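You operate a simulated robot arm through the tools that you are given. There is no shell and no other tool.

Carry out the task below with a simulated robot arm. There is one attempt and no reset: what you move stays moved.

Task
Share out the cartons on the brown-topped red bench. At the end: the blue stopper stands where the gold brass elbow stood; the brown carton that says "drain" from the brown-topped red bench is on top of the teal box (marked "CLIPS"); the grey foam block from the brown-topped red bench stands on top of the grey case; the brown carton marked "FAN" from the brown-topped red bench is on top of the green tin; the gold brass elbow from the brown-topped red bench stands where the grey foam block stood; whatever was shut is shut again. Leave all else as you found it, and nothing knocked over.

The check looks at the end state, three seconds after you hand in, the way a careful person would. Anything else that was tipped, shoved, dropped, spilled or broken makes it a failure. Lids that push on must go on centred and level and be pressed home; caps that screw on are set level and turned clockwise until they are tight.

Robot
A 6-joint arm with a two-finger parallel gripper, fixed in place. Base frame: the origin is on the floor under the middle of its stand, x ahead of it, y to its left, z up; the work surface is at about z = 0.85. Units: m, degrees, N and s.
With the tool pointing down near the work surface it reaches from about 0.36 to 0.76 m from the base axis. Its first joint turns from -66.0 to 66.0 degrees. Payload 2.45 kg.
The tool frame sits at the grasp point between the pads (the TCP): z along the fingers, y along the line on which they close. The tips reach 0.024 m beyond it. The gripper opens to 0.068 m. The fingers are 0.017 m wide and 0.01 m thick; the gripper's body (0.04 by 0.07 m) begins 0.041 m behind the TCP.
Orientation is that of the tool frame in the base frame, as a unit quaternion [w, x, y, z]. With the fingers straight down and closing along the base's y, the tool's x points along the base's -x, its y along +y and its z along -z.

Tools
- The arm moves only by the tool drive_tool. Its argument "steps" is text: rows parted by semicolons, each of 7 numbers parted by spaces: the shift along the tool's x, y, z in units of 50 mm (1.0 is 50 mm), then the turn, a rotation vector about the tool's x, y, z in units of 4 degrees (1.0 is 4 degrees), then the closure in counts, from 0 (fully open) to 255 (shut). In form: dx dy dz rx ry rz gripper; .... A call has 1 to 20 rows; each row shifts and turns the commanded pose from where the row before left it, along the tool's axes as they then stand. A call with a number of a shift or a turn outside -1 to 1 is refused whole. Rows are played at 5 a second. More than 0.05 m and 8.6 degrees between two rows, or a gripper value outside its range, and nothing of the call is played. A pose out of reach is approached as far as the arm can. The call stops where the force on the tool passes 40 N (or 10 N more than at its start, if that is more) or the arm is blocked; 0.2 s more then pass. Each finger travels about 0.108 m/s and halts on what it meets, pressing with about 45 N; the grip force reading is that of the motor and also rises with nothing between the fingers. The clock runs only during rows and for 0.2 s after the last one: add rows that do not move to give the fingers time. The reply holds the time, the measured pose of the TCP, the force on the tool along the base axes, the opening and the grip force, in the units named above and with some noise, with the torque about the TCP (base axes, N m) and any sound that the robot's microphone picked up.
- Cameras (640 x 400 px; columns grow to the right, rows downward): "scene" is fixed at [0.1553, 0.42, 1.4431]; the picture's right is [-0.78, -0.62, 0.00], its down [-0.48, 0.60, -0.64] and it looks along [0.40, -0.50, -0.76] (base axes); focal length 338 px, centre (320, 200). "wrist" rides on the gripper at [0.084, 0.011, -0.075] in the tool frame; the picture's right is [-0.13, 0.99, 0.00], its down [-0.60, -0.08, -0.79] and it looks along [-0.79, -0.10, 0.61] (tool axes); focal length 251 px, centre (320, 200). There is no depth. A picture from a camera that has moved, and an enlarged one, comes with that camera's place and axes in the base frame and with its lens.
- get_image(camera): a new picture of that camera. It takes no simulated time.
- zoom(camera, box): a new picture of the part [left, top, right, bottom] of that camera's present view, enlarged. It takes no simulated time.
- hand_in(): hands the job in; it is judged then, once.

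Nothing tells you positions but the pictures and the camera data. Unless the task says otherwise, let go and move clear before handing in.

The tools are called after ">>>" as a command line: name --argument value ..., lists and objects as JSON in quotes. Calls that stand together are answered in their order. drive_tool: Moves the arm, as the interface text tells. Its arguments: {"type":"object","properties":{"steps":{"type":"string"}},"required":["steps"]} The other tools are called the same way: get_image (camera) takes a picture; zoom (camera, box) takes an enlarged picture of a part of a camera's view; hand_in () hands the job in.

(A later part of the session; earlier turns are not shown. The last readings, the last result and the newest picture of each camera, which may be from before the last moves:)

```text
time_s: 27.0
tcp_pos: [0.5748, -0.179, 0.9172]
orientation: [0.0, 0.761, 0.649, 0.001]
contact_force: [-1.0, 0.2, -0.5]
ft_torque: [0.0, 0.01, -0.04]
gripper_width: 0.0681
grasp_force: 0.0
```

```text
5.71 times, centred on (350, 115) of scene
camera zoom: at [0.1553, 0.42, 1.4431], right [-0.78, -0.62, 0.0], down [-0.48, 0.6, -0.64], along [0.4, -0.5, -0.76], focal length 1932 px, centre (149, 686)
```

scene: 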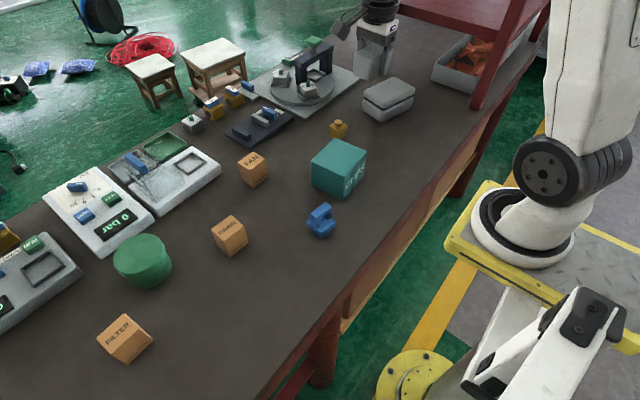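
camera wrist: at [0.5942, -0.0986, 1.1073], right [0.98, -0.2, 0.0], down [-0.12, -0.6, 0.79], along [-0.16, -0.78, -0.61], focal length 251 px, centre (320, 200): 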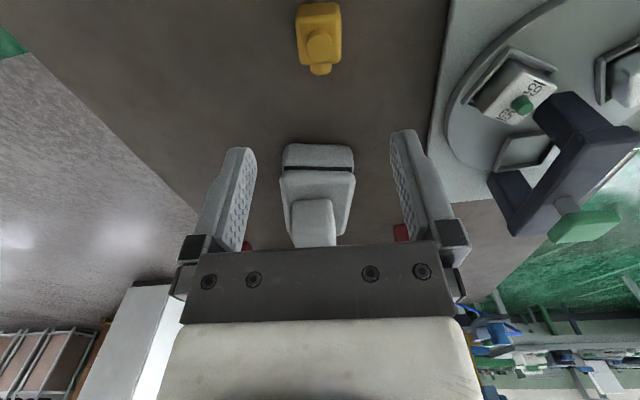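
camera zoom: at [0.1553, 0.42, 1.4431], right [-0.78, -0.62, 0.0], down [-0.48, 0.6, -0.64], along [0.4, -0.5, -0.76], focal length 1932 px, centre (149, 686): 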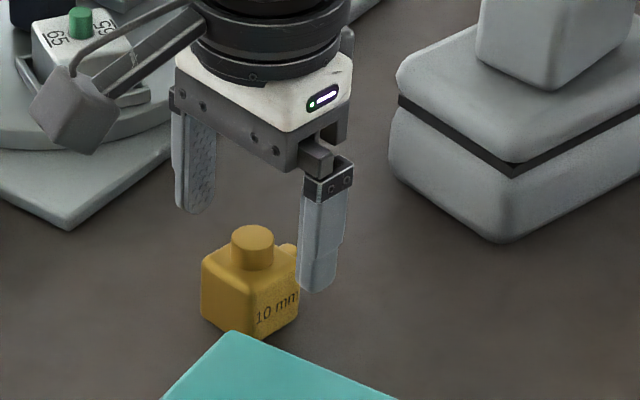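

The elbow is centred and lined up between the fingers. I'll go down the last bit and close.

>>> drive_tool --steps "0 0 0.4 0 0 0 0;0 0 0.3 0 0 0 0;0 0 0.05 0 0 0 0;0 0 0 0 0 0 0;0 0 0 0 0 0 160;0 0 0 0 0 0 160;0 0 0 0 0 0 160;0 0 0 0 0 0 160"

>>> zoom --camera "wrist" --box '[220, 40, 420, 200]'

>>> zoom --camera "scene" --box '[300, 80, 400, 150]'

```text
time_s: 28.8
tcp_pos: [0.5761, -0.1791, 0.8807]
orientation: [-0.001, 0.76, 0.65, 0.001]
contact_force: [-0.4, 1.2, -0.5]
ft_torque: [-0.02, 0.0, 0.0]
gripper_width: 0.0357
grasp_force: 45.3
```

```text
2.50 times, centred on (320, 120) of wrist
camera zoom: at [0.6016, -0.0976, 0.9559], right [0.96, -0.28, 0.0], down [-0.17, -0.59, 0.79], along [-0.22, -0.76, -0.61], focal length 629 px, centre (320, 400)
```

zoom: 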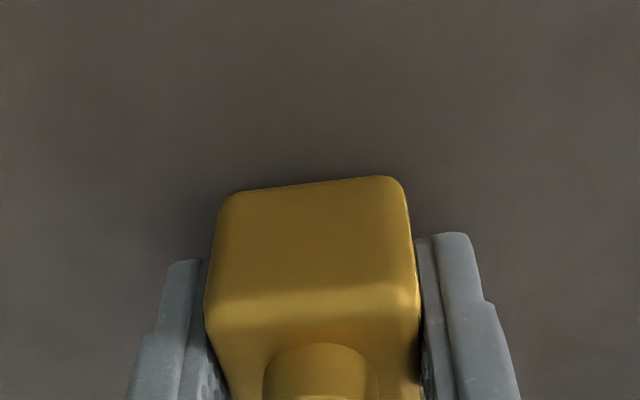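

```text
5.71 times, centred on (350, 115) of scene
camera zoom: at [0.1553, 0.42, 1.4431], right [-0.78, -0.62, 0.0], down [-0.48, 0.6, -0.64], along [0.4, -0.5, -0.76], focal length 1932 px, centre (149, 686)
```

zoom: 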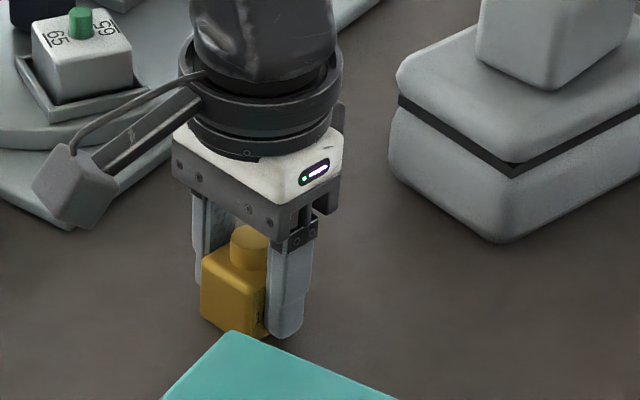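

The elbow is gripped at 0.0357 m. I'll lift it and carry it to where the foam block stood, at (0.4165, 0.272).

>>> drive_tool --steps "0 0 -0.2 0 0 0 160;0 0 -0.6 0 0 0 160;0 0 -0.9 0 0 0 160;0 0 -0.9 0 0 0 160;0 0 -0.9 0 0 0 160;0 0 -0.9 0 0 0 160;0 0 0 0 0 0 160"

>>> drive_tool --steps "0.4 -0.22 0 0 0 0 160;0.702 -0.384 0 0 0 0 160;0.702 -0.384 0 0 0 0 160;0.702 -0.384 0 0 0 0 160;0.702 -0.384 0 0 0 0 160;0.702 -0.384 0 0 0 0 160;0.702 -0.384 0 0 0 0 160;0.702 -0.384 0 0 0 0 160;0.702 -0.384 0 0 0 0 160;0.702 -0.384 0 0 0 0 160;0.702 -0.384 0 0 0 0 160;0.702 -0.384 0 0 0 0 160;0.3 -0.164 0 0 0 0 160;0 0 0 0 0 0 160"

>>> get_image --camera "scene"

>>> get_image --camera "wrist"

```text
time_s: 30.4
tcp_pos: [0.5765, -0.1782, 1.1012]
orientation: [0.0, 0.761, 0.649, 0.001]
contact_force: [0.7, 0.7, -2.0]
ft_torque: [0.0, -0.01, 0.01]
gripper_width: 0.0357
grasp_force: 44.7
```

```text
time_s: 33.4
tcp_pos: [0.4148, 0.2753, 1.1004]
orientation: [0.0, 0.76, 0.65, 0.001]
contact_force: [0.3, 0.1, -3.1]
ft_torque: [0.0, 0.0, 0.01]
gripper_width: 0.0357
grasp_force: 45.0
```

```text
taken
```

scene: 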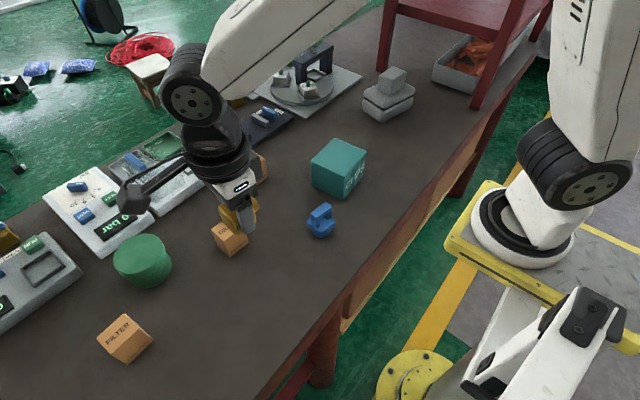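

```text
taken
camera wrist: at [0.4395, 0.3556, 1.1758], right [0.96, -0.28, 0.0], down [-0.17, -0.59, 0.79], along [-0.22, -0.76, -0.61], focal length 251 px, centre (320, 200)
```

wrist: 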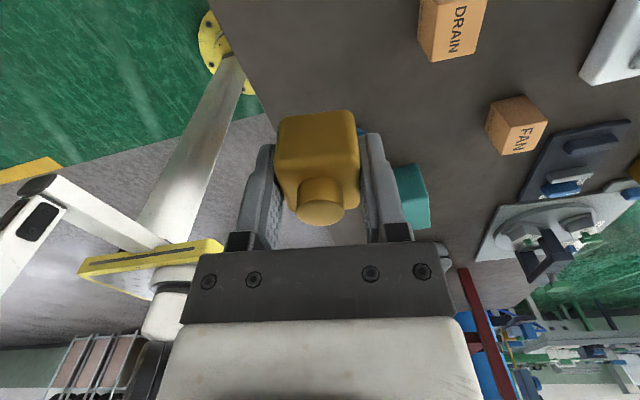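

The elbow is above the foam's old place. I'll lower it to just above the bench.

>>> drive_tool --steps "-0.02 0.03 0.5 0 0 0 160;0 0 0.8 0 0 0 160;0 0 0.8 0 0 0 160;0 0 0.8 0 0 0 160;0 0 0.7 0 0 0 160;0 0 0.4 0 0 0 160;0 0 0.25 0 0 0 160;0 0 0 0 0 0 160"

>>> zoom --camera "scene" --box '[210, 230, 310, 310]'

>>> get_image --camera "wrist"

```text
time_s: 35.2
tcp_pos: [0.4157, 0.2707, 0.8871]
orientation: [-0.001, 0.76, 0.65, 0.0]
contact_force: [-0.1, 0.9, -2.1]
ft_torque: [0.03, 0.03, 0.0]
gripper_width: 0.0356
grasp_force: 44.8
```

```text
5.00 times, centred on (260, 270) of scene
camera zoom: at [0.1553, 0.42, 1.4431], right [-0.78, -0.62, 0.0], down [-0.48, 0.6, -0.64], along [0.4, -0.5, -0.76], focal length 1690 px, centre (620, -150)
```

zoom: 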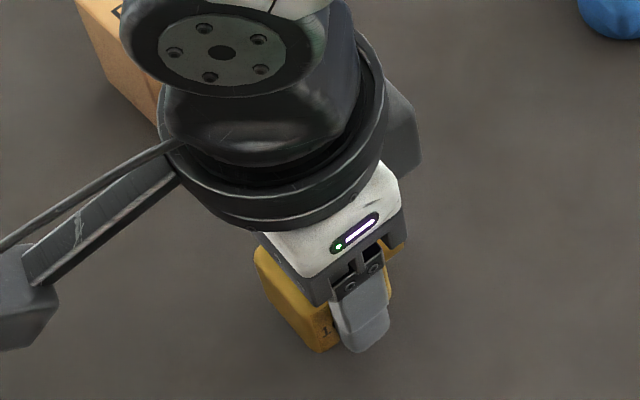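

```text
taken
camera wrist: at [0.4403, 0.3517, 0.9625], right [0.96, -0.28, 0.0], down [-0.17, -0.59, 0.79], along [-0.22, -0.76, -0.61], focal length 251 px, centre (320, 200)
```

wrist: 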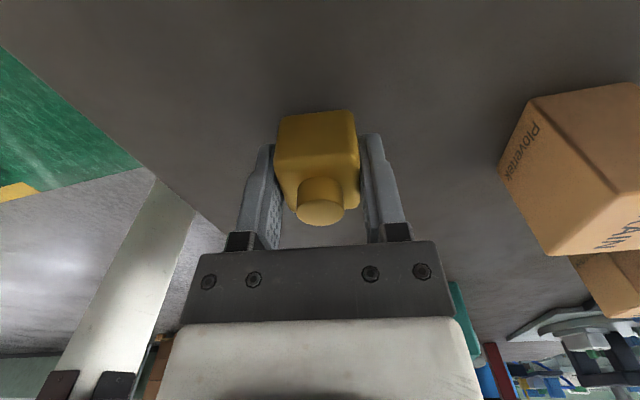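

I'll nudge 2.5 mm in y and ease down to contact.

>>> drive_tool --steps "0.05 0 0 0 0 0 160;0 0 0.07 0 0 0 160;0 0 0 0 0 0 160"

>>> drive_tool --steps "0 0 0.04 0 0 0 160;0 0 0 0 0 0 160"

>>> drive_tool --steps "0 0 0.02 0 0 0 160;0 0 0 0 0 0 160"

```text
time_s: 36.0
tcp_pos: [0.4157, 0.2743, 0.8841]
orientation: [0.0, 0.76, 0.65, 0.001]
contact_force: [-0.6, -0.4, -1.8]
ft_torque: [-0.01, 0.02, 0.0]
gripper_width: 0.0355
grasp_force: 45.2
```

```text
time_s: 36.6
tcp_pos: [0.4154, 0.2741, 0.8827]
orientation: [-0.001, 0.76, 0.65, 0.001]
contact_force: [-0.3, 0.2, -2.9]
ft_torque: [0.02, -0.03, 0.02]
gripper_width: 0.0357
grasp_force: 45.0
```

```text
time_s: 37.2
tcp_pos: [0.4138, 0.273, 0.8808]
orientation: [-0.001, 0.76, 0.65, 0.0]
contact_force: [0.5, -0.1, -1.7]
ft_torque: [-0.03, -0.01, 0.04]
gripper_width: 0.0354
grasp_force: 44.8
```

>>> drive_tool --steps "0 0 0.015 0 0 0 160;0 0 0 0 0 0 160"

>>> zoom --camera "wrist" --box '[220, 40, 420, 200]'

```text
time_s: 37.8
tcp_pos: [0.4148, 0.2734, 0.8804]
orientation: [0.0, 0.76, 0.65, 0.001]
contact_force: [-0.2, 0.9, -2.0]
ft_torque: [0.02, -0.01, -0.02]
gripper_width: 0.0357
grasp_force: 44.8
```

```text
2.50 times, centred on (320, 120) of wrist
camera zoom: at [0.4404, 0.355, 0.956], right [0.96, -0.28, 0.0], down [-0.17, -0.59, 0.79], along [-0.22, -0.76, -0.61], focal length 629 px, centre (320, 400)
```

zoom: 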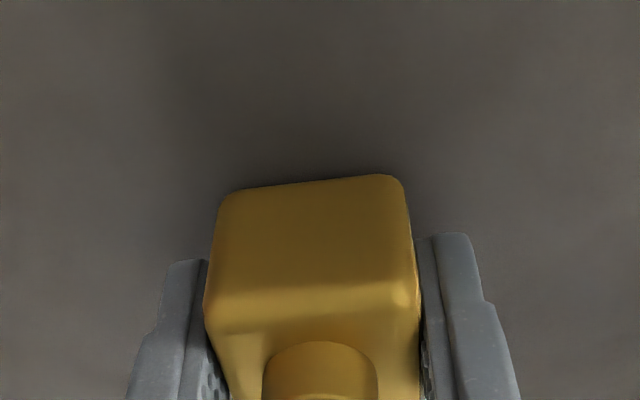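

The camera height (0.956) now matches the grasp height, so the elbow is at bench level. One more 0.5 to 1 mm step to confirm contact.

>>> drive_tool --steps "0 0 0.015 0 0 0 160;0 0 0 0 0 0 160"

```text
time_s: 38.4
tcp_pos: [0.414, 0.274, 0.8804]
orientation: [-0.001, 0.76, 0.65, 0.001]
contact_force: [-3.3, -5.6, 11.7]
ft_torque: [-0.1, 0.1, 0.02]
gripper_width: 0.0356
grasp_force: 44.8
```

It's in contact. I'll relax slightly, open, and rise clear.

>>> drive_tool --steps "0 0 -0.012 0 0 0 160;0 0 0 0 0 0 160;0 0 0 0 0 0 100;0 0 0 0 0 0 50;0 0 0 0 0 0 0;0 0 0 0 0 0 0"

>>> zoom --camera "wrist" --box '[220, 40, 420, 200]'

```text
time_s: 39.8
tcp_pos: [0.4154, 0.2734, 0.8791]
orientation: [0.0, 0.76, 0.65, 0.0]
contact_force: [0.2, 0.1, 0.4]
ft_torque: [0.03, 0.02, -0.02]
gripper_width: 0.0678
grasp_force: 0.0
```

```text
2.50 times, centred on (320, 120) of wrist
camera zoom: at [0.4405, 0.3553, 0.9556], right [0.96, -0.28, 0.0], down [-0.17, -0.59, 0.79], along [-0.22, -0.76, -0.61], focal length 629 px, centre (320, 400)
```

zoom: 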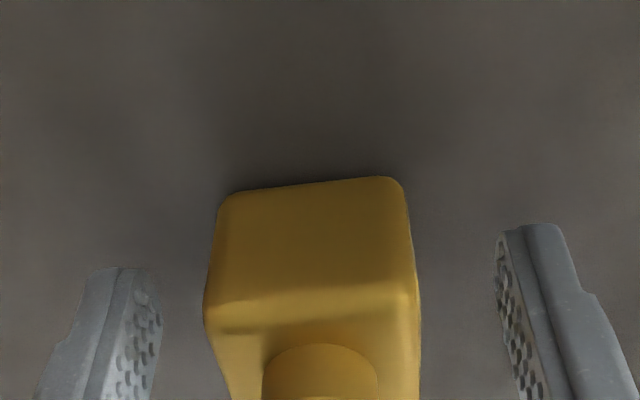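

The elbow stands on the foam's old place and the fingers are clear. I'll rise and move above the blue stopper for a close look.

>>> drive_tool --steps "0 0 -0.3 0 0 0 0;0 0 -0.7 0 0 0 0;0 0 -0.8 0 0 0 0;0 0 -0.8 0 0 0 0;-0.726 0.123 0 0 0 0 0;-0.726 0.123 0 0 0 0 0;-0.726 0.123 0 0 0 0 0;-0.726 0.123 0 0 0 0 0;-0.726 0.123 0 0 0 -0.6 0;0 0 0 0 0 0 0"

>>> get_image --camera "wrist"

>>> zoom --camera "scene" --box '[200, 180, 360, 320]'

```text
time_s: 42.0
tcp_pos: [0.4197, 0.09, 1.0078]
orientation: [-0.002, 0.746, 0.666, 0.0]
contact_force: [-0.5, -0.6, -0.3]
ft_torque: [0.02, 0.0, 0.0]
gripper_width: 0.068
grasp_force: 0.1
```

```text
taken
camera wrist: at [0.4407, 0.1715, 1.0837], right [0.97, -0.24, 0.0], down [-0.15, -0.59, 0.79], along [-0.19, -0.77, -0.61], focal length 251 px, centre (320, 200)
```

wrist: 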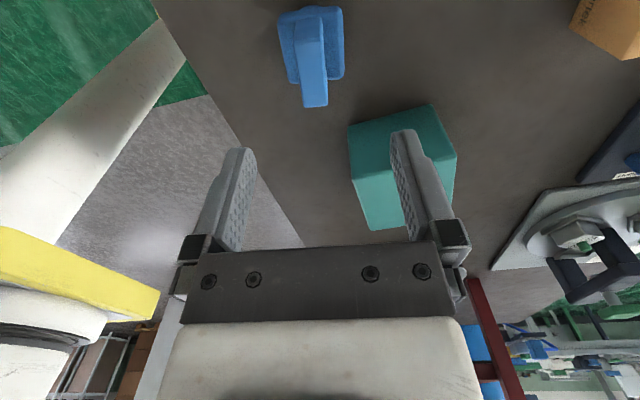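

```text
2.86 times, centred on (280, 250) of scene
camera zoom: at [0.1553, 0.42, 1.4431], right [-0.78, -0.62, 0.0], down [-0.48, 0.6, -0.64], along [0.4, -0.5, -0.76], focal length 966 px, centre (434, 57)
```

zoom: 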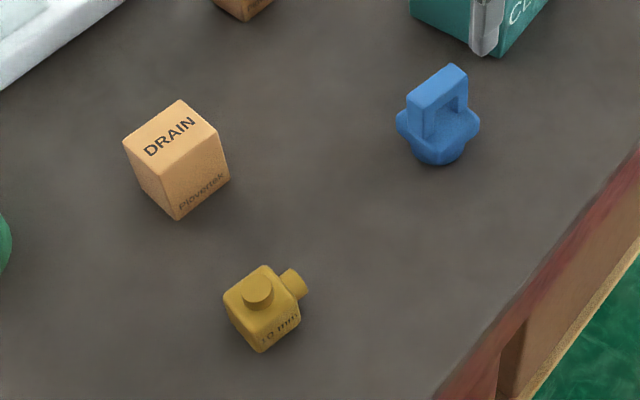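

The elbow stands well, and the stopper is just below the gripper. I'll zoom in to align the fingers to its handle bar.

>>> zoom --camera "wrist" --box '[250, 0, 400, 120]'

```text
3.33 times, centred on (325, 60) of wrist
camera zoom: at [0.4407, 0.1715, 1.0837], right [0.97, -0.24, 0.0], down [-0.15, -0.59, 0.79], along [-0.19, -0.77, -0.61], focal length 838 px, centre (303, 667)
```

zoom: 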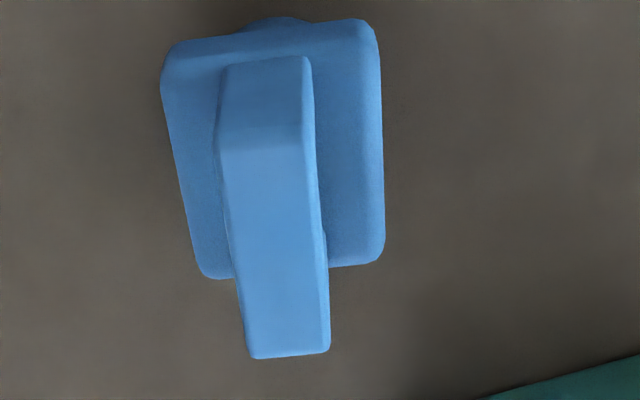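

The handle bar is about 17 mm thick and 5 mm to the -x side of the gripper centre. I'll shift over it and lower partway.

>>> drive_tool --steps "-0.06 -0.11 0 0 0 0 0;0 0 0.6 0 0 0 0;0 0 0.6 0 0 0 0;0 0 0 0 0 0 0"

>>> zoom --camera "wrist" --box '[220, 20, 420, 180]'

>>> zoom --camera "scene" --box '[270, 170, 366, 250]'

```text
time_s: 43.0
tcp_pos: [0.4134, 0.0877, 0.9493]
orientation: [-0.002, 0.746, 0.666, 0.001]
contact_force: [-0.3, 0.3, 0.5]
ft_torque: [0.0, 0.01, 0.0]
gripper_width: 0.0681
grasp_force: 0.1
```

```text
2.50 times, centred on (320, 100) of wrist
camera zoom: at [0.4346, 0.1693, 1.0246], right [0.97, -0.24, 0.0], down [-0.15, -0.59, 0.79], along [-0.19, -0.77, -0.61], focal length 629 px, centre (320, 450)
```

zoom: 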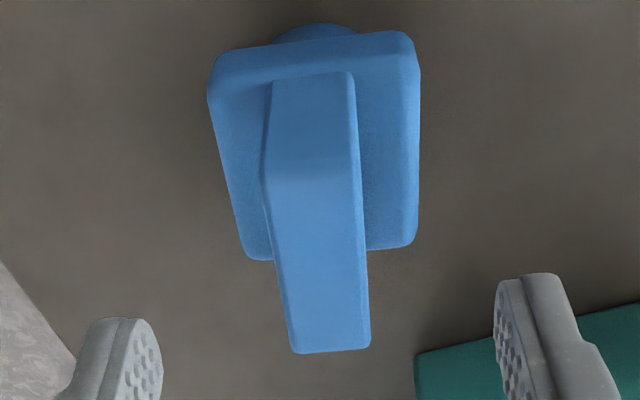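

```text
5.00 times, centred on (318, 210) of scene
camera zoom: at [0.1553, 0.42, 1.4431], right [-0.78, -0.62, 0.0], down [-0.48, 0.6, -0.64], along [0.4, -0.5, -0.76], focal length 1690 px, centre (330, 150)
```

zoom: 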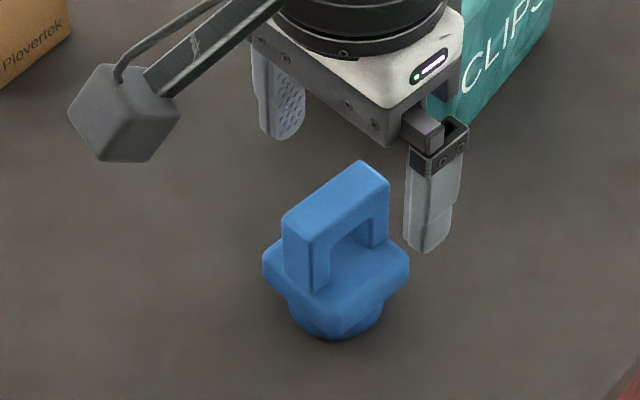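

It's well centred, with a 2 degree yaw error to take out. I'll correct that, go down with the tips just above the flange, and close on the handle.

>>> drive_tool --steps "0 0 0 0 0 0.5 0;0 0 0.4 0 0 0 0;0 0 0.3 0 0 0 0;0 0 0.12 0 0 0 0;0 0 0 0 0 0 0"

>>> zoom --camera "scene" --box '[270, 170, 366, 250]'

>>> zoom --camera "wrist" --box '[220, 60, 420, 220]'

```text
time_s: 44.2
tcp_pos: [0.4129, 0.086, 0.9094]
orientation: [-0.001, 0.758, 0.652, 0.001]
contact_force: [-0.5, 0.0, -0.4]
ft_torque: [0.01, 0.02, 0.0]
gripper_width: 0.0681
grasp_force: 0.1
```

```text
5.00 times, centred on (318, 210) of scene
camera zoom: at [0.1553, 0.42, 1.4431], right [-0.78, -0.62, 0.0], down [-0.48, 0.6, -0.64], along [0.4, -0.5, -0.76], focal length 1690 px, centre (330, 150)
```

zoom: 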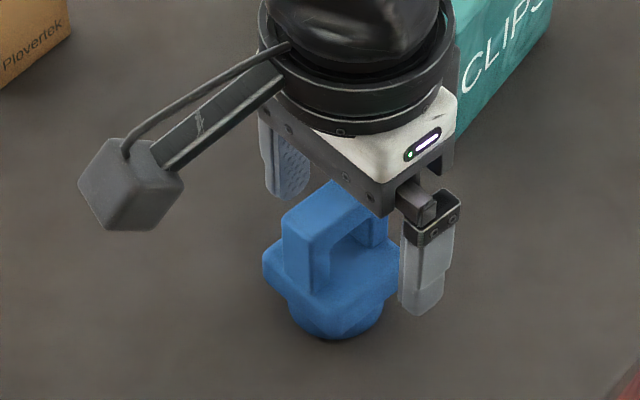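

```text
2.50 times, centred on (320, 140) of wrist
camera zoom: at [0.4371, 0.1684, 0.9847], right [0.96, -0.27, 0.0], down [-0.17, -0.59, 0.79], along [-0.22, -0.76, -0.61], focal length 629 px, centre (320, 350)
```

zoom: 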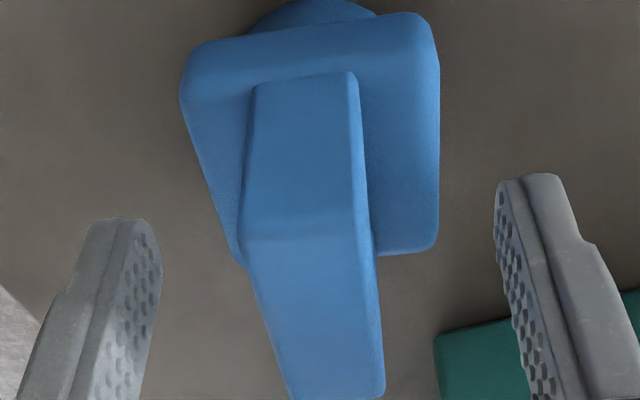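

I'll raise 2 mm for flange clearance and close on the handle.

>>> drive_tool --steps "0 0 -0.04 0 0 0 0;0 0 0 0 0 0 100;0 0 0 0 0 0 150;0 0 0 0 0 0 220;0 0 0 0 0 0 220;0 0 0 0 0 0 220"

>>> zoom --camera "scene" --box '[270, 170, 366, 250]'

>>> zoom --camera "wrist" --box '[220, 60, 420, 220]'

```text
time_s: 45.6
tcp_pos: [0.4111, 0.0868, 0.9115]
orientation: [-0.001, 0.757, 0.653, 0.001]
contact_force: [-0.7, 0.0, -0.6]
ft_torque: [-0.02, 0.01, 0.0]
gripper_width: 0.0176
grasp_force: 36.2
```

```text
5.00 times, centred on (318, 210) of scene
camera zoom: at [0.1553, 0.42, 1.4431], right [-0.78, -0.62, 0.0], down [-0.48, 0.6, -0.64], along [0.4, -0.5, -0.76], focal length 1690 px, centre (330, 150)
```

zoom: 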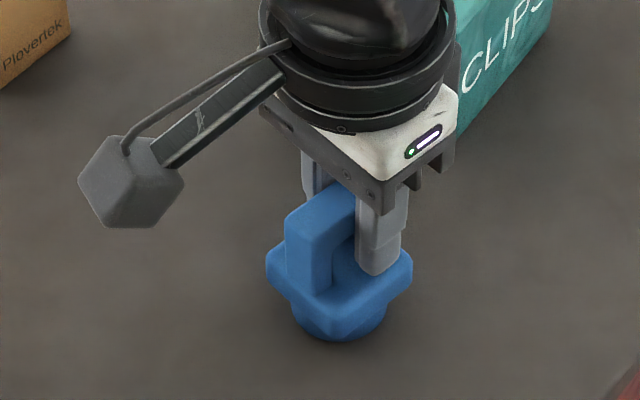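

```text
2.50 times, centred on (320, 140) of wrist
camera zoom: at [0.4367, 0.1685, 0.9865], right [0.96, -0.27, 0.0], down [-0.17, -0.59, 0.79], along [-0.22, -0.76, -0.61], focal length 629 px, centre (320, 350)
```

zoom: 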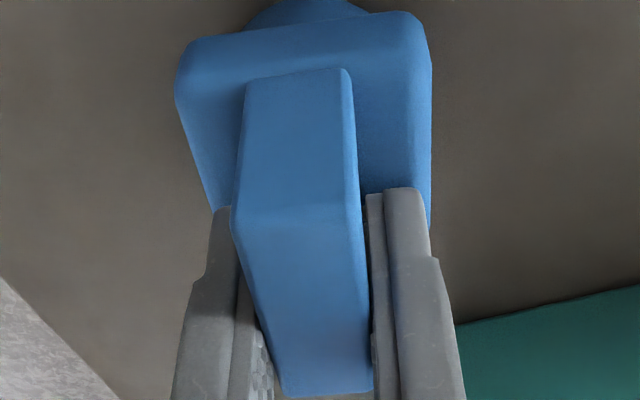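

The handle is gripped at 0.0176 m. I'll lift and carry the stopper to the elbow's old place at (0.577, -0.180).

>>> drive_tool --steps "0 0 0 0 0 0 255;0 0 -0.2 0 0 0 255;0 0 -0.6 0 0 0 255;0 0 -0.8 0 0 0 255;0 0 -0.8 0 0 0 255;0 0 -0.8 0 0 0 255;0 0 -0.6 0 0 0 255;0 0 0 0 0 0 255"

>>> drive_tool --steps "-0.3 0.25 0 0 0 0 255;-0.6 0.502 0 0 0 0 255;-0.6 0.502 0 0 0 0 255;-0.6 0.502 0 0 0 0 255;-0.6 0.502 0 0 0 0 255;-0.6 0.502 0 0 0 0 255;-0.6 0.502 0 0 0 0 255;-0.6 0.502 0 0 0 0 255;-0.3 0.25 0 0 0 0 255;0 0 0 0 0 0 255"

>>> get_image --camera "scene"

>>> get_image --camera "wrist"

```text
time_s: 47.4
tcp_pos: [0.4119, 0.0856, 1.1004]
orientation: [-0.001, 0.758, 0.653, 0.001]
contact_force: [0.4, 0.8, -1.1]
ft_torque: [-0.03, -0.06, -0.02]
gripper_width: 0.0175
grasp_force: 36.3
```

```text
time_s: 49.6
tcp_pos: [0.5751, -0.1807, 1.1004]
orientation: [-0.002, 0.757, 0.653, 0.001]
contact_force: [-0.2, 0.3, -0.9]
ft_torque: [0.02, 0.01, 0.01]
gripper_width: 0.0177
grasp_force: 35.7
```

```text
taken
```

scene: 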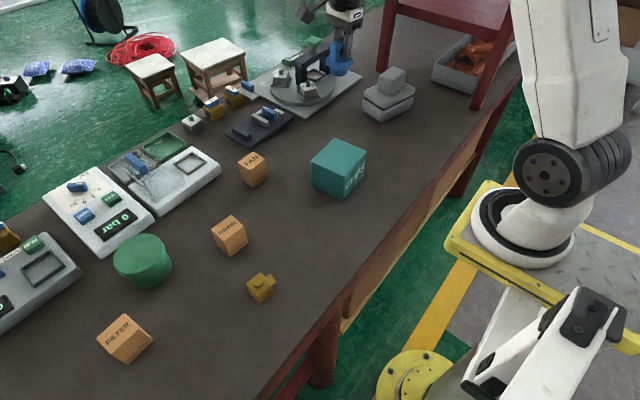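

```text
taken
camera wrist: at [0.5993, -0.0982, 1.175], right [0.96, -0.27, 0.0], down [-0.17, -0.59, 0.79], along [-0.22, -0.76, -0.61], focal length 251 px, centre (320, 200)
```

wrist: 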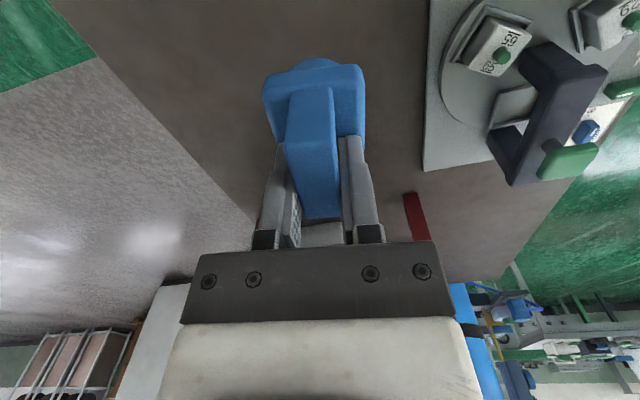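

The stopper is above the elbow's old place. I'll lower it to just over the bench.

>>> drive_tool --steps "0 0.02 0.5 0 0 0 255;0 0 0.8 0 0 0 255;0 0 0.8 0 0 0 255;0 0 0.7 0 0 0 255;0 0 0.4 0 0 0 255;0 0 0.35 0 0 0 255;0 0 0 0 0 0 255"

>>> zoom --camera "scene" --box '[300, 80, 400, 150]'

>>> zoom --camera "wrist" --box '[220, 60, 420, 220]'

```text
time_s: 51.2
tcp_pos: [0.5763, -0.1797, 0.9232]
orientation: [0.0, 0.757, 0.653, 0.0]
contact_force: [0.1, 0.6, -0.6]
ft_torque: [-0.03, -0.01, -0.03]
gripper_width: 0.0174
grasp_force: 35.8
```

```text
5.71 times, centred on (350, 115) of scene
camera zoom: at [0.1553, 0.42, 1.4431], right [-0.78, -0.62, 0.0], down [-0.48, 0.6, -0.64], along [0.4, -0.5, -0.76], focal length 1932 px, centre (149, 686)
```

zoom: 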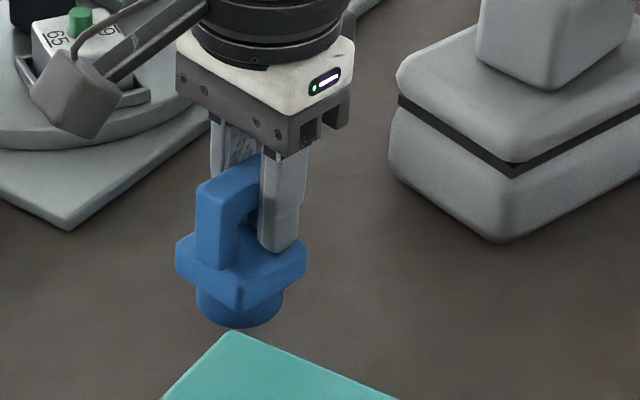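

```text
2.50 times, centred on (320, 140) of wrist
camera zoom: at [0.6007, -0.099, 0.999], right [0.96, -0.27, 0.0], down [-0.17, -0.59, 0.79], along [-0.22, -0.76, -0.61], focal length 629 px, centre (320, 350)
```

zoom: 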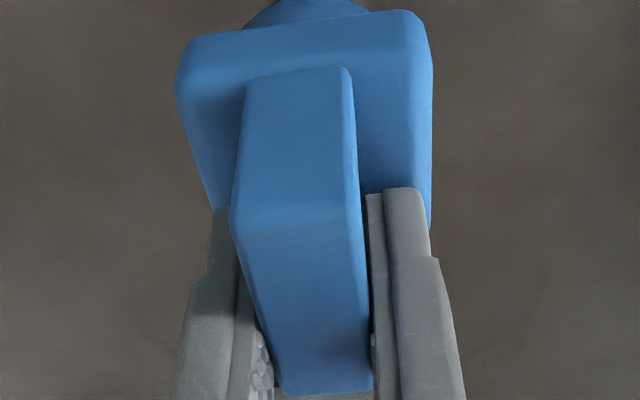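

There are about 12 mm left. I'll ease down in small steps until contact.

>>> drive_tool --steps "0 0 0.1 0 0 0 255;0 0 0.08 0 0 0 255;0 0 0 0 0 0 255"

>>> drive_tool --steps "0 0 0.03 0 0 0 255;0 0 0 0 0 0 255"

>>> drive_tool --steps "0 0 0.025 0 0 0 255;0 0 0 0 0 0 255"

>>> zoom --camera "wrist" --box '[220, 60, 420, 220]'

```text
time_s: 52.0
tcp_pos: [0.5757, -0.179, 0.9145]
orientation: [-0.001, 0.757, 0.653, 0.001]
contact_force: [0.4, 0.1, -0.7]
ft_torque: [-0.02, -0.02, 0.02]
gripper_width: 0.0176
grasp_force: 36.0
```

```text
time_s: 52.6
tcp_pos: [0.5764, -0.1801, 0.9116]
orientation: [-0.001, 0.758, 0.653, 0.001]
contact_force: [0.0, 0.1, -1.6]
ft_torque: [0.0, 0.0, 0.03]
gripper_width: 0.0177
grasp_force: 36.1
```

```text
time_s: 53.2
tcp_pos: [0.5762, -0.1782, 0.9114]
orientation: [0.0, 0.758, 0.653, 0.001]
contact_force: [0.8, 0.2, -0.7]
ft_torque: [-0.03, 0.03, 0.03]
gripper_width: 0.0173
grasp_force: 36.3
```

```text
2.50 times, centred on (320, 140) of wrist
camera zoom: at [0.6005, -0.0985, 0.987], right [0.96, -0.27, 0.0], down [-0.17, -0.59, 0.79], along [-0.22, -0.76, -0.61], focal length 629 px, centre (320, 350)
```

zoom: 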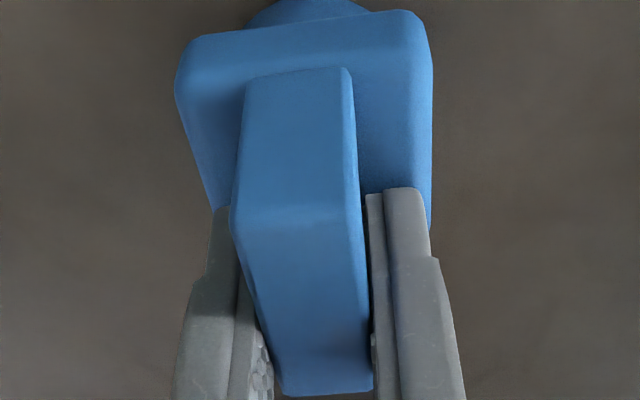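

>>> drive_tool --steps "0 0 0.016 0 0 0 255;0 0 0 0 0 0 255"

```text
time_s: 53.8
tcp_pos: [0.5758, -0.1794, 0.9106]
orientation: [0.0, 0.757, 0.653, 0.001]
contact_force: [-0.3, 0.1, 0.0]
ft_torque: [0.03, -0.04, 0.0]
gripper_width: 0.0176
grasp_force: 35.9
```

>>> drive_tool --steps "0 0 0.012 0 0 0 255;0 0 0 0 0 0 255"

```text
time_s: 54.4
tcp_pos: [0.5756, -0.1799, 0.9111]
orientation: [0.0, 0.758, 0.652, 0.001]
contact_force: [-2.4, 2.3, 5.0]
ft_torque: [0.23, 0.14, 0.07]
gripper_width: 0.0176
grasp_force: 36.7
```

The stopper is touching the bench with about 5 N. I'll open gently and rise clear.

>>> drive_tool --steps "0 0 0 0 0 0 190;0 0 0 0 0 0 150;0 0 0 0 0 0 80;0 0 0 0 0 0 0;0 0 0 0 0 0 0;0 0 -0.3 0 0 0 0;0 0 -0.6 0 0 0 0;0 0 -0.8 0 0 0 0;0 0 -0.8 0 0 0 0;0 0 -0.6 0 0 0 0;0 0 0 0 0 0 0"

>>> zoom --camera "scene" --box '[300, 70, 420, 150]'

>>> get_image --camera "wrist"

```text
time_s: 56.8
tcp_pos: [0.5762, -0.1808, 1.0648]
orientation: [-0.001, 0.757, 0.653, 0.001]
contact_force: [0.5, -0.1, -0.8]
ft_torque: [0.0, -0.01, -0.03]
gripper_width: 0.0679
grasp_force: 0.0
```

```text
5.00 times, centred on (360, 110) of scene
camera zoom: at [0.1553, 0.42, 1.4431], right [-0.78, -0.62, 0.0], down [-0.48, 0.6, -0.64], along [0.4, -0.5, -0.76], focal length 1690 px, centre (120, 650)
```

zoom: 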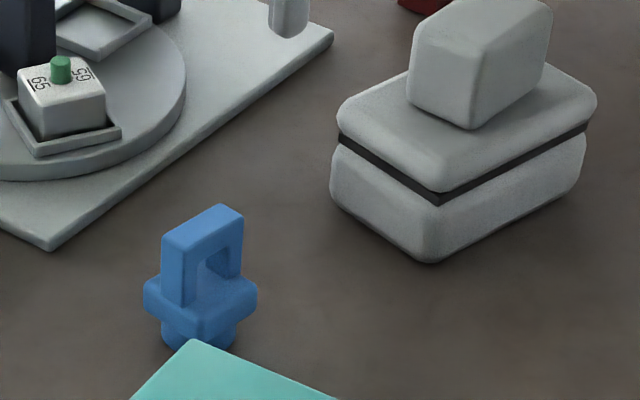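

```text
taken
camera wrist: at [0.6014, -0.0994, 1.1399], right [0.96, -0.27, 0.0], down [-0.17, -0.59, 0.79], along [-0.22, -0.76, -0.61], focal length 251 px, centre (320, 200)
```

wrist: 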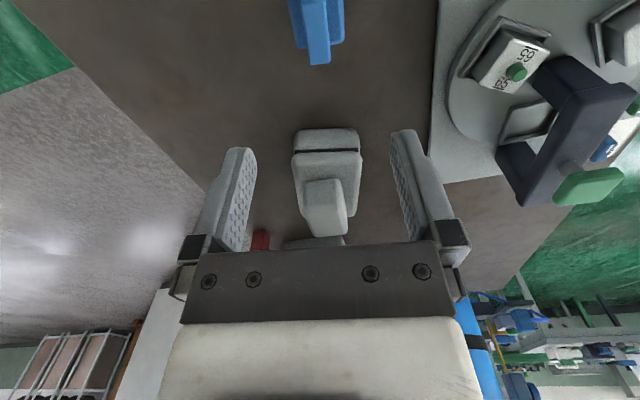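

The stopper stands on the elbow's spot and the foam stands on the case. Next I'll move above the DRAIN carton.

>>> drive_tool --steps "0.4 -0.1 0 0 0 0 0;0.735 -0.1845 0 0 0 0 0;0.735 -0.1845 0 0 0 0 0;0.735 -0.1845 0 0 0 0 0;0.735 -0.1845 0 0 0 0 0;0.735 -0.1845 0 0 0 0 0;0.735 -0.1845 0 0 0 0 0;0.735 -0.1845 0 0 0 0 0;0.735 -0.1845 0 0 0 0 0;0.735 -0.1845 0 0 0 0 0;0.735 -0.1845 0 0 0 0 0;0.335 -0.085 0 0 0 0 0;0 0 0.6 0 0 -0.7 0;0 0 0.4 0 0 -0.7 0;0 0 0 0 0 0 0"

>>> get_image --camera "wrist"

>>> zoom --camera "wrist" --box '[250, 0, 400, 120]'

>>> get_image --camera "scene"

```text
time_s: 60.0
tcp_pos: [0.5362, 0.236, 1.0166]
orientation: [0.0, 0.725, 0.689, 0.001]
contact_force: [0.3, -0.2, -0.8]
ft_torque: [0.02, -0.03, 0.0]
gripper_width: 0.068
grasp_force: 0.1
```

```text
taken
camera wrist: at [0.5526, 0.3192, 1.0916], right [0.98, -0.18, 0.0], down [-0.11, -0.6, 0.79], along [-0.14, -0.78, -0.61], focal length 251 px, centre (320, 200)
```

wrist: 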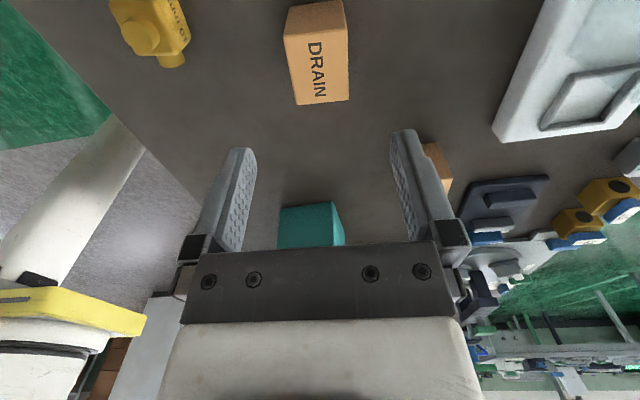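

```text
3.33 times, centred on (325, 60) of wrist
camera zoom: at [0.5526, 0.3192, 1.0916], right [0.98, -0.18, 0.0], down [-0.11, -0.6, 0.79], along [-0.14, -0.78, -0.61], focal length 838 px, centre (303, 667)
```

zoom: 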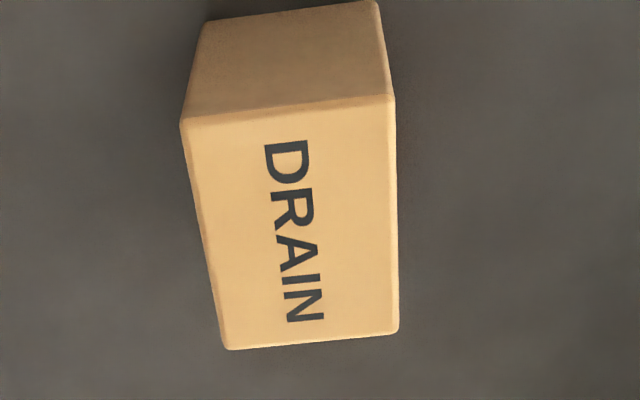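

```text
taken
```

scene: 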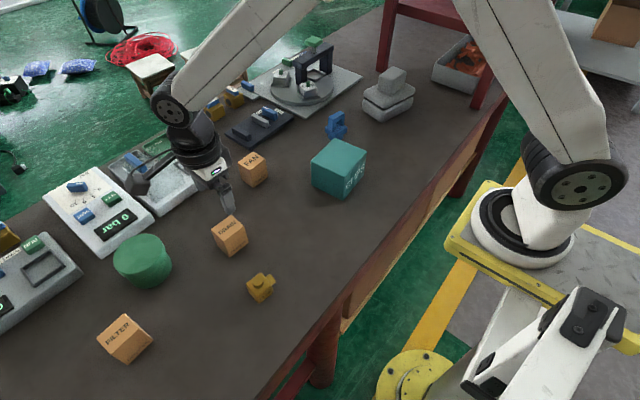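

DRAIN is about 0.042 x 0.049, with only small offsets. I'll apply them, go down and grip.

>>> drive_tool --steps "-0.06 -0.02 0.3 0 0 0.35 0;0 0 0.8 0 0 0 0;0 0 0.7 0 0 0 0;0 0 0.5 0 0 0 0;0 0 0 0 0 0 0"

>>> zoom --camera "wrist" --box '[160, 0, 480, 200]'

>>> zoom --camera "scene" --box '[170, 170, 298, 270]'

```text
time_s: 61.2
tcp_pos: [0.5355, 0.2337, 0.9009]
orientation: [-0.001, 0.733, 0.681, 0.001]
contact_force: [0.2, 0.4, 0.7]
ft_torque: [0.01, 0.06, 0.01]
gripper_width: 0.0683
grasp_force: 0.1
```

```text
2.00 times, centred on (320, 100) of wrist
camera zoom: at [0.5549, 0.3166, 0.9765], right [0.98, -0.2, 0.0], down [-0.12, -0.6, 0.79], along [-0.16, -0.78, -0.61], focal length 503 px, centre (320, 400)
```

zoom: 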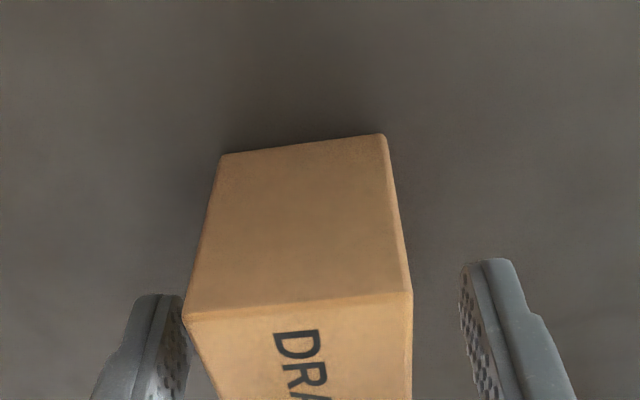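

```text
4.00 times, centred on (234, 220) of scene
camera zoom: at [0.1553, 0.42, 1.4431], right [-0.78, -0.62, 0.0], down [-0.48, 0.6, -0.64], along [0.4, -0.5, -0.76], focal length 1352 px, centre (664, 120)
```

zoom: 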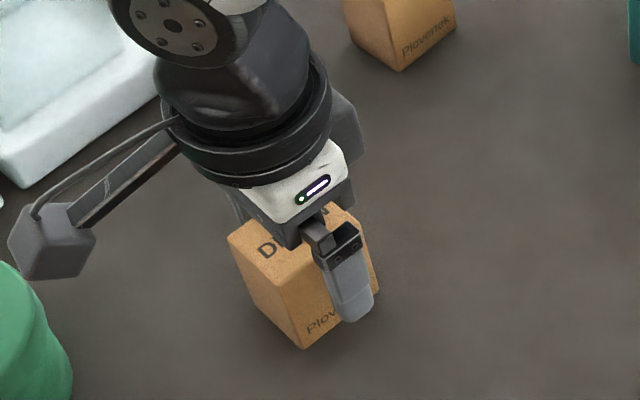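

It's centred within 2 mm. I'll make a final small correction, go down to grip height, and close.

>>> drive_tool --steps "0 -0.03 0.15 0 0 0 0;0 0 0.18 0 0 0 0;0 0 0 0 0 0 0;0 0 0 0 0 0 130;0 0 0 0 0 0 130;0 0 0 0 0 0 130;0 0 0 0 0 0 130"

>>> zoom --camera "wrist" --box '[160, 0, 480, 200]'

```text
time_s: 62.8
tcp_pos: [0.5344, 0.2334, 0.8852]
orientation: [-0.001, 0.733, 0.68, 0.001]
contact_force: [0.0, 0.3, -0.2]
ft_torque: [0.0, 0.02, 0.02]
gripper_width: 0.0414
grasp_force: 45.0
```

```text
2.00 times, centred on (320, 100) of wrist
camera zoom: at [0.5533, 0.3163, 0.9602], right [0.98, -0.2, 0.0], down [-0.12, -0.6, 0.79], along [-0.16, -0.78, -0.61], focal length 503 px, centre (320, 400)
```

zoom: 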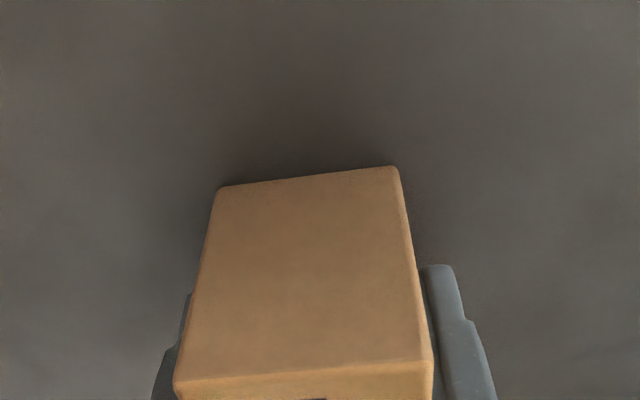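

DRAIN is gripped at 0.0414 m. I'll lift and carry it above the teal CLIPS box.

>>> drive_tool --steps "0 0 -0.2 0 0 0 130;0 0 -0.6 0 0 0 130;0 0 -0.9 0 0 0 130;0 0 -0.9 0 0 0 130;0 0 -0.9 0 0 0 130;0 0 -0.2 0 0 0 130;-0.4 -0.06 0 0 0 0 130;-0.708 -0.101 0 0 0 0 130;-0.708 -0.101 0 0 0 0 130;-0.708 -0.101 0 0 0 0 130;-0.708 -0.101 0 0 0 0 130;-0.708 -0.101 0 0 0 0 130;-0.708 -0.101 0 0 0 0 130;-0.708 -0.101 0 0 0 0 130;-0.3 -0.04 0 0 0 0 130;0 0 0 0 0 0 130"

>>> get_image --camera "wrist"

>>> zoom --camera "scene" --box '[270, 60, 430, 210]'

```text
time_s: 66.2
tcp_pos: [0.4707, -0.0452, 1.0683]
orientation: [0.0, 0.734, 0.679, 0.001]
contact_force: [0.4, 0.4, -0.3]
ft_torque: [-0.04, 0.0, 0.03]
gripper_width: 0.0414
grasp_force: 44.9
```

```text
taken
camera wrist: at [0.4894, 0.0362, 1.1437], right [0.98, -0.2, 0.0], down [-0.12, -0.6, 0.79], along [-0.16, -0.78, -0.61], focal length 251 px, centre (320, 200)
```

wrist: 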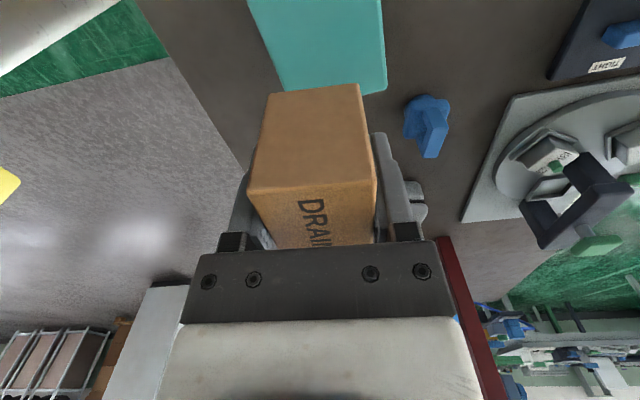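

```text
2.67 times, centred on (350, 135) of scene
camera zoom: at [0.1553, 0.42, 1.4431], right [-0.78, -0.62, 0.0], down [-0.48, 0.6, -0.64], along [0.4, -0.5, -0.76], focal length 901 px, centre (240, 373)
```

zoom: 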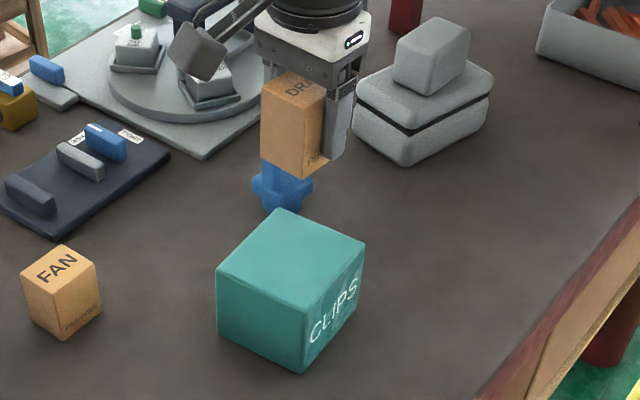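

The carton is above the teal box. I'll zoom the wrist view to check its position relative to the box's far edge.

>>> zoom --camera "wrist" --box '[230, 0, 430, 125]'

>>> zoom --camera "scene" --box '[306, 90, 402, 200]'

```text
3.20 times, centred on (330, 62) of wrist
camera zoom: at [0.4894, 0.0362, 1.1437], right [0.98, -0.2, 0.0], down [-0.12, -0.6, 0.79], along [-0.16, -0.78, -0.61], focal length 805 px, centre (288, 640)
```

zoom: 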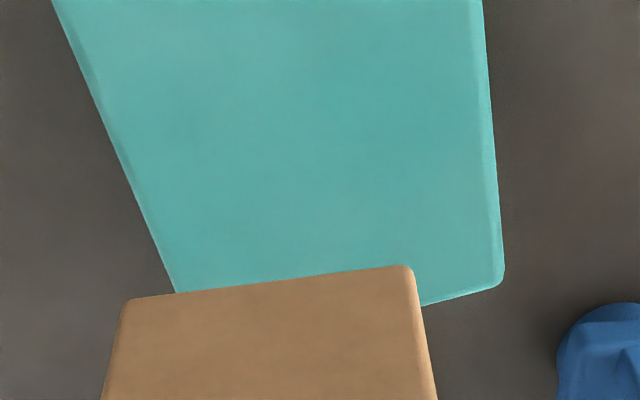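

```text
3.64 times, centred on (354, 145) of scene
camera zoom: at [0.1553, 0.42, 1.4431], right [-0.78, -0.62, 0.0], down [-0.48, 0.6, -0.64], along [0.4, -0.5, -0.76], focal length 1229 px, centre (196, 400)
```

zoom: 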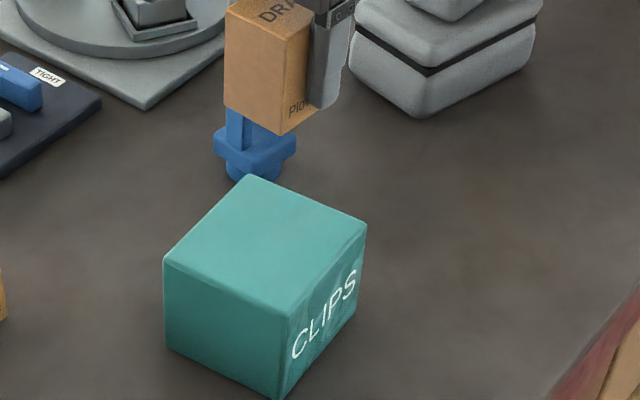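

The box top centre works out to about (0.4765, -0.0465). I'll shift 4 mm, turn 8 degrees to match the box, and lower to just above it.

>>> drive_tool --steps "0 0.09 0 0 0 -1 130;0 0 0 0 0 -1 130;0 0 0.6 0 0 0 130;0 0 0.6 0 0 0 130;0 0 0.4 0 0 0 130;0 0 0.25 0 0 0 130;0 0 0 0 0 0 130"

>>> zoom --camera "scene" --box '[300, 100, 396, 210]'

>>> get_image --camera "wrist"

```text
time_s: 67.8
tcp_pos: [0.4759, -0.0455, 0.9764]
orientation: [0.0, 0.684, 0.73, -0.001]
contact_force: [-0.3, -0.3, -0.8]
ft_torque: [-0.03, 0.03, -0.03]
gripper_width: 0.0415
grasp_force: 44.6
```

```text
3.64 times, centred on (348, 155) of scene
camera zoom: at [0.1553, 0.42, 1.4431], right [-0.78, -0.62, 0.0], down [-0.48, 0.6, -0.64], along [0.4, -0.5, -0.76], focal length 1229 px, centre (218, 364)
```

zoom: 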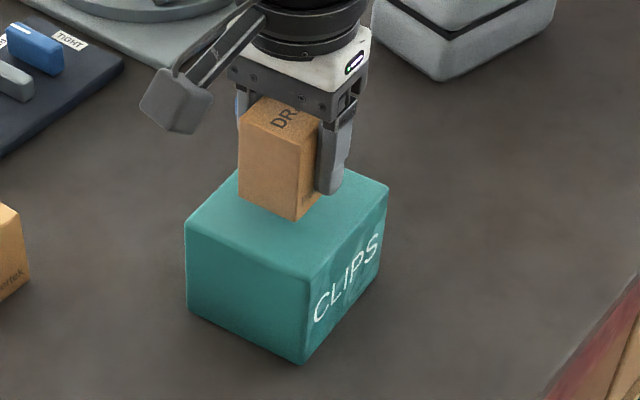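

```text
taken
camera wrist: at [0.4825, 0.0381, 1.0522], right [1.0, -0.07, 0.0], down [-0.04, -0.61, 0.79], along [-0.05, -0.79, -0.61], focal length 251 px, centre (320, 200)
```

wrist: 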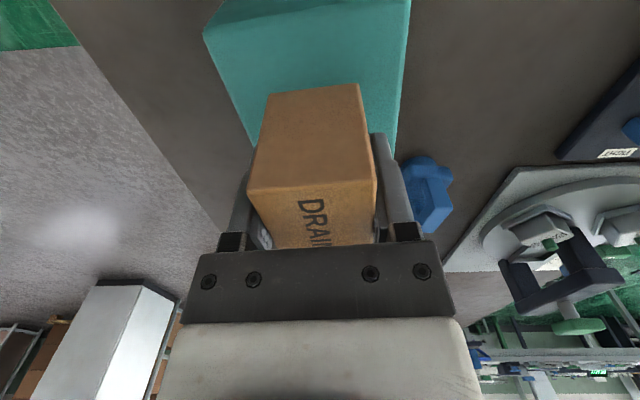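

Everything is on line, with about 13 mm left. I'll ease down to contact.

>>> drive_tool --steps "0 0 0.1 0 0 0 130;0 0 0.06 0 0 0 130;0 0 0 0 0 0 130"

>>> drive_tool --steps "0 0 0.04 0 0 0 130;0 0 0 0 0 0 130"

>>> drive_tool --steps "0 0 0.03 0 0 0 130;0 0 0 0 0 0 130"

```text
time_s: 68.6
tcp_pos: [0.477, -0.0471, 0.9684]
orientation: [0.0, 0.684, 0.73, 0.001]
contact_force: [-0.4, 0.0, -1.0]
ft_torque: [0.03, -0.04, -0.03]
gripper_width: 0.0414
grasp_force: 44.8
```

```text
time_s: 69.2
tcp_pos: [0.476, -0.0457, 0.9675]
orientation: [0.0, 0.684, 0.729, 0.0]
contact_force: [-0.2, 0.1, -0.7]
ft_torque: [-0.01, 0.0, -0.04]
gripper_width: 0.0415
grasp_force: 44.8
```

```text
time_s: 69.8
tcp_pos: [0.477, -0.0471, 0.9652]
orientation: [0.0, 0.684, 0.729, 0.0]
contact_force: [0.0, -1.3, 0.0]
ft_torque: [0.0, 0.0, -0.01]
gripper_width: 0.0416
grasp_force: 44.5
```

>>> drive_tool --steps "0 0 0.02 0 0 0 130;0 0 0 0 0 0 130"

>>> zoom --camera "scene" --box '[300, 100, 396, 210]'

```text
time_s: 70.4
tcp_pos: [0.4763, -0.047, 0.9649]
orientation: [0.0, 0.684, 0.729, 0.0]
contact_force: [-2.7, 2.9, 11.9]
ft_torque: [0.12, 0.23, 0.0]
gripper_width: 0.0414
grasp_force: 45.4
```

```text
3.64 times, centred on (348, 155) of scene
camera zoom: at [0.155, 0.4201, 1.4431], right [-0.78, -0.62, 0.0], down [-0.48, 0.6, -0.64], along [0.4, -0.5, -0.76], focal length 1229 px, centre (218, 364)
```

zoom: 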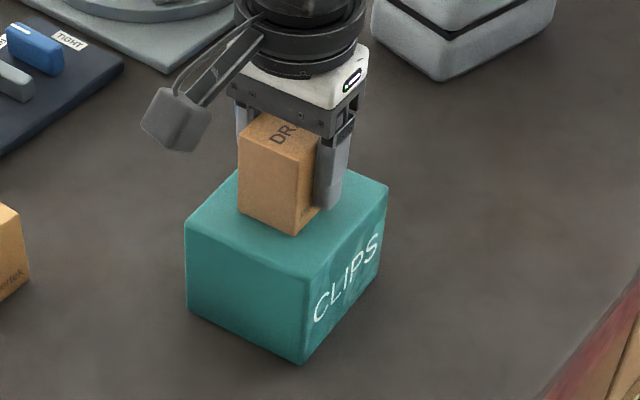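

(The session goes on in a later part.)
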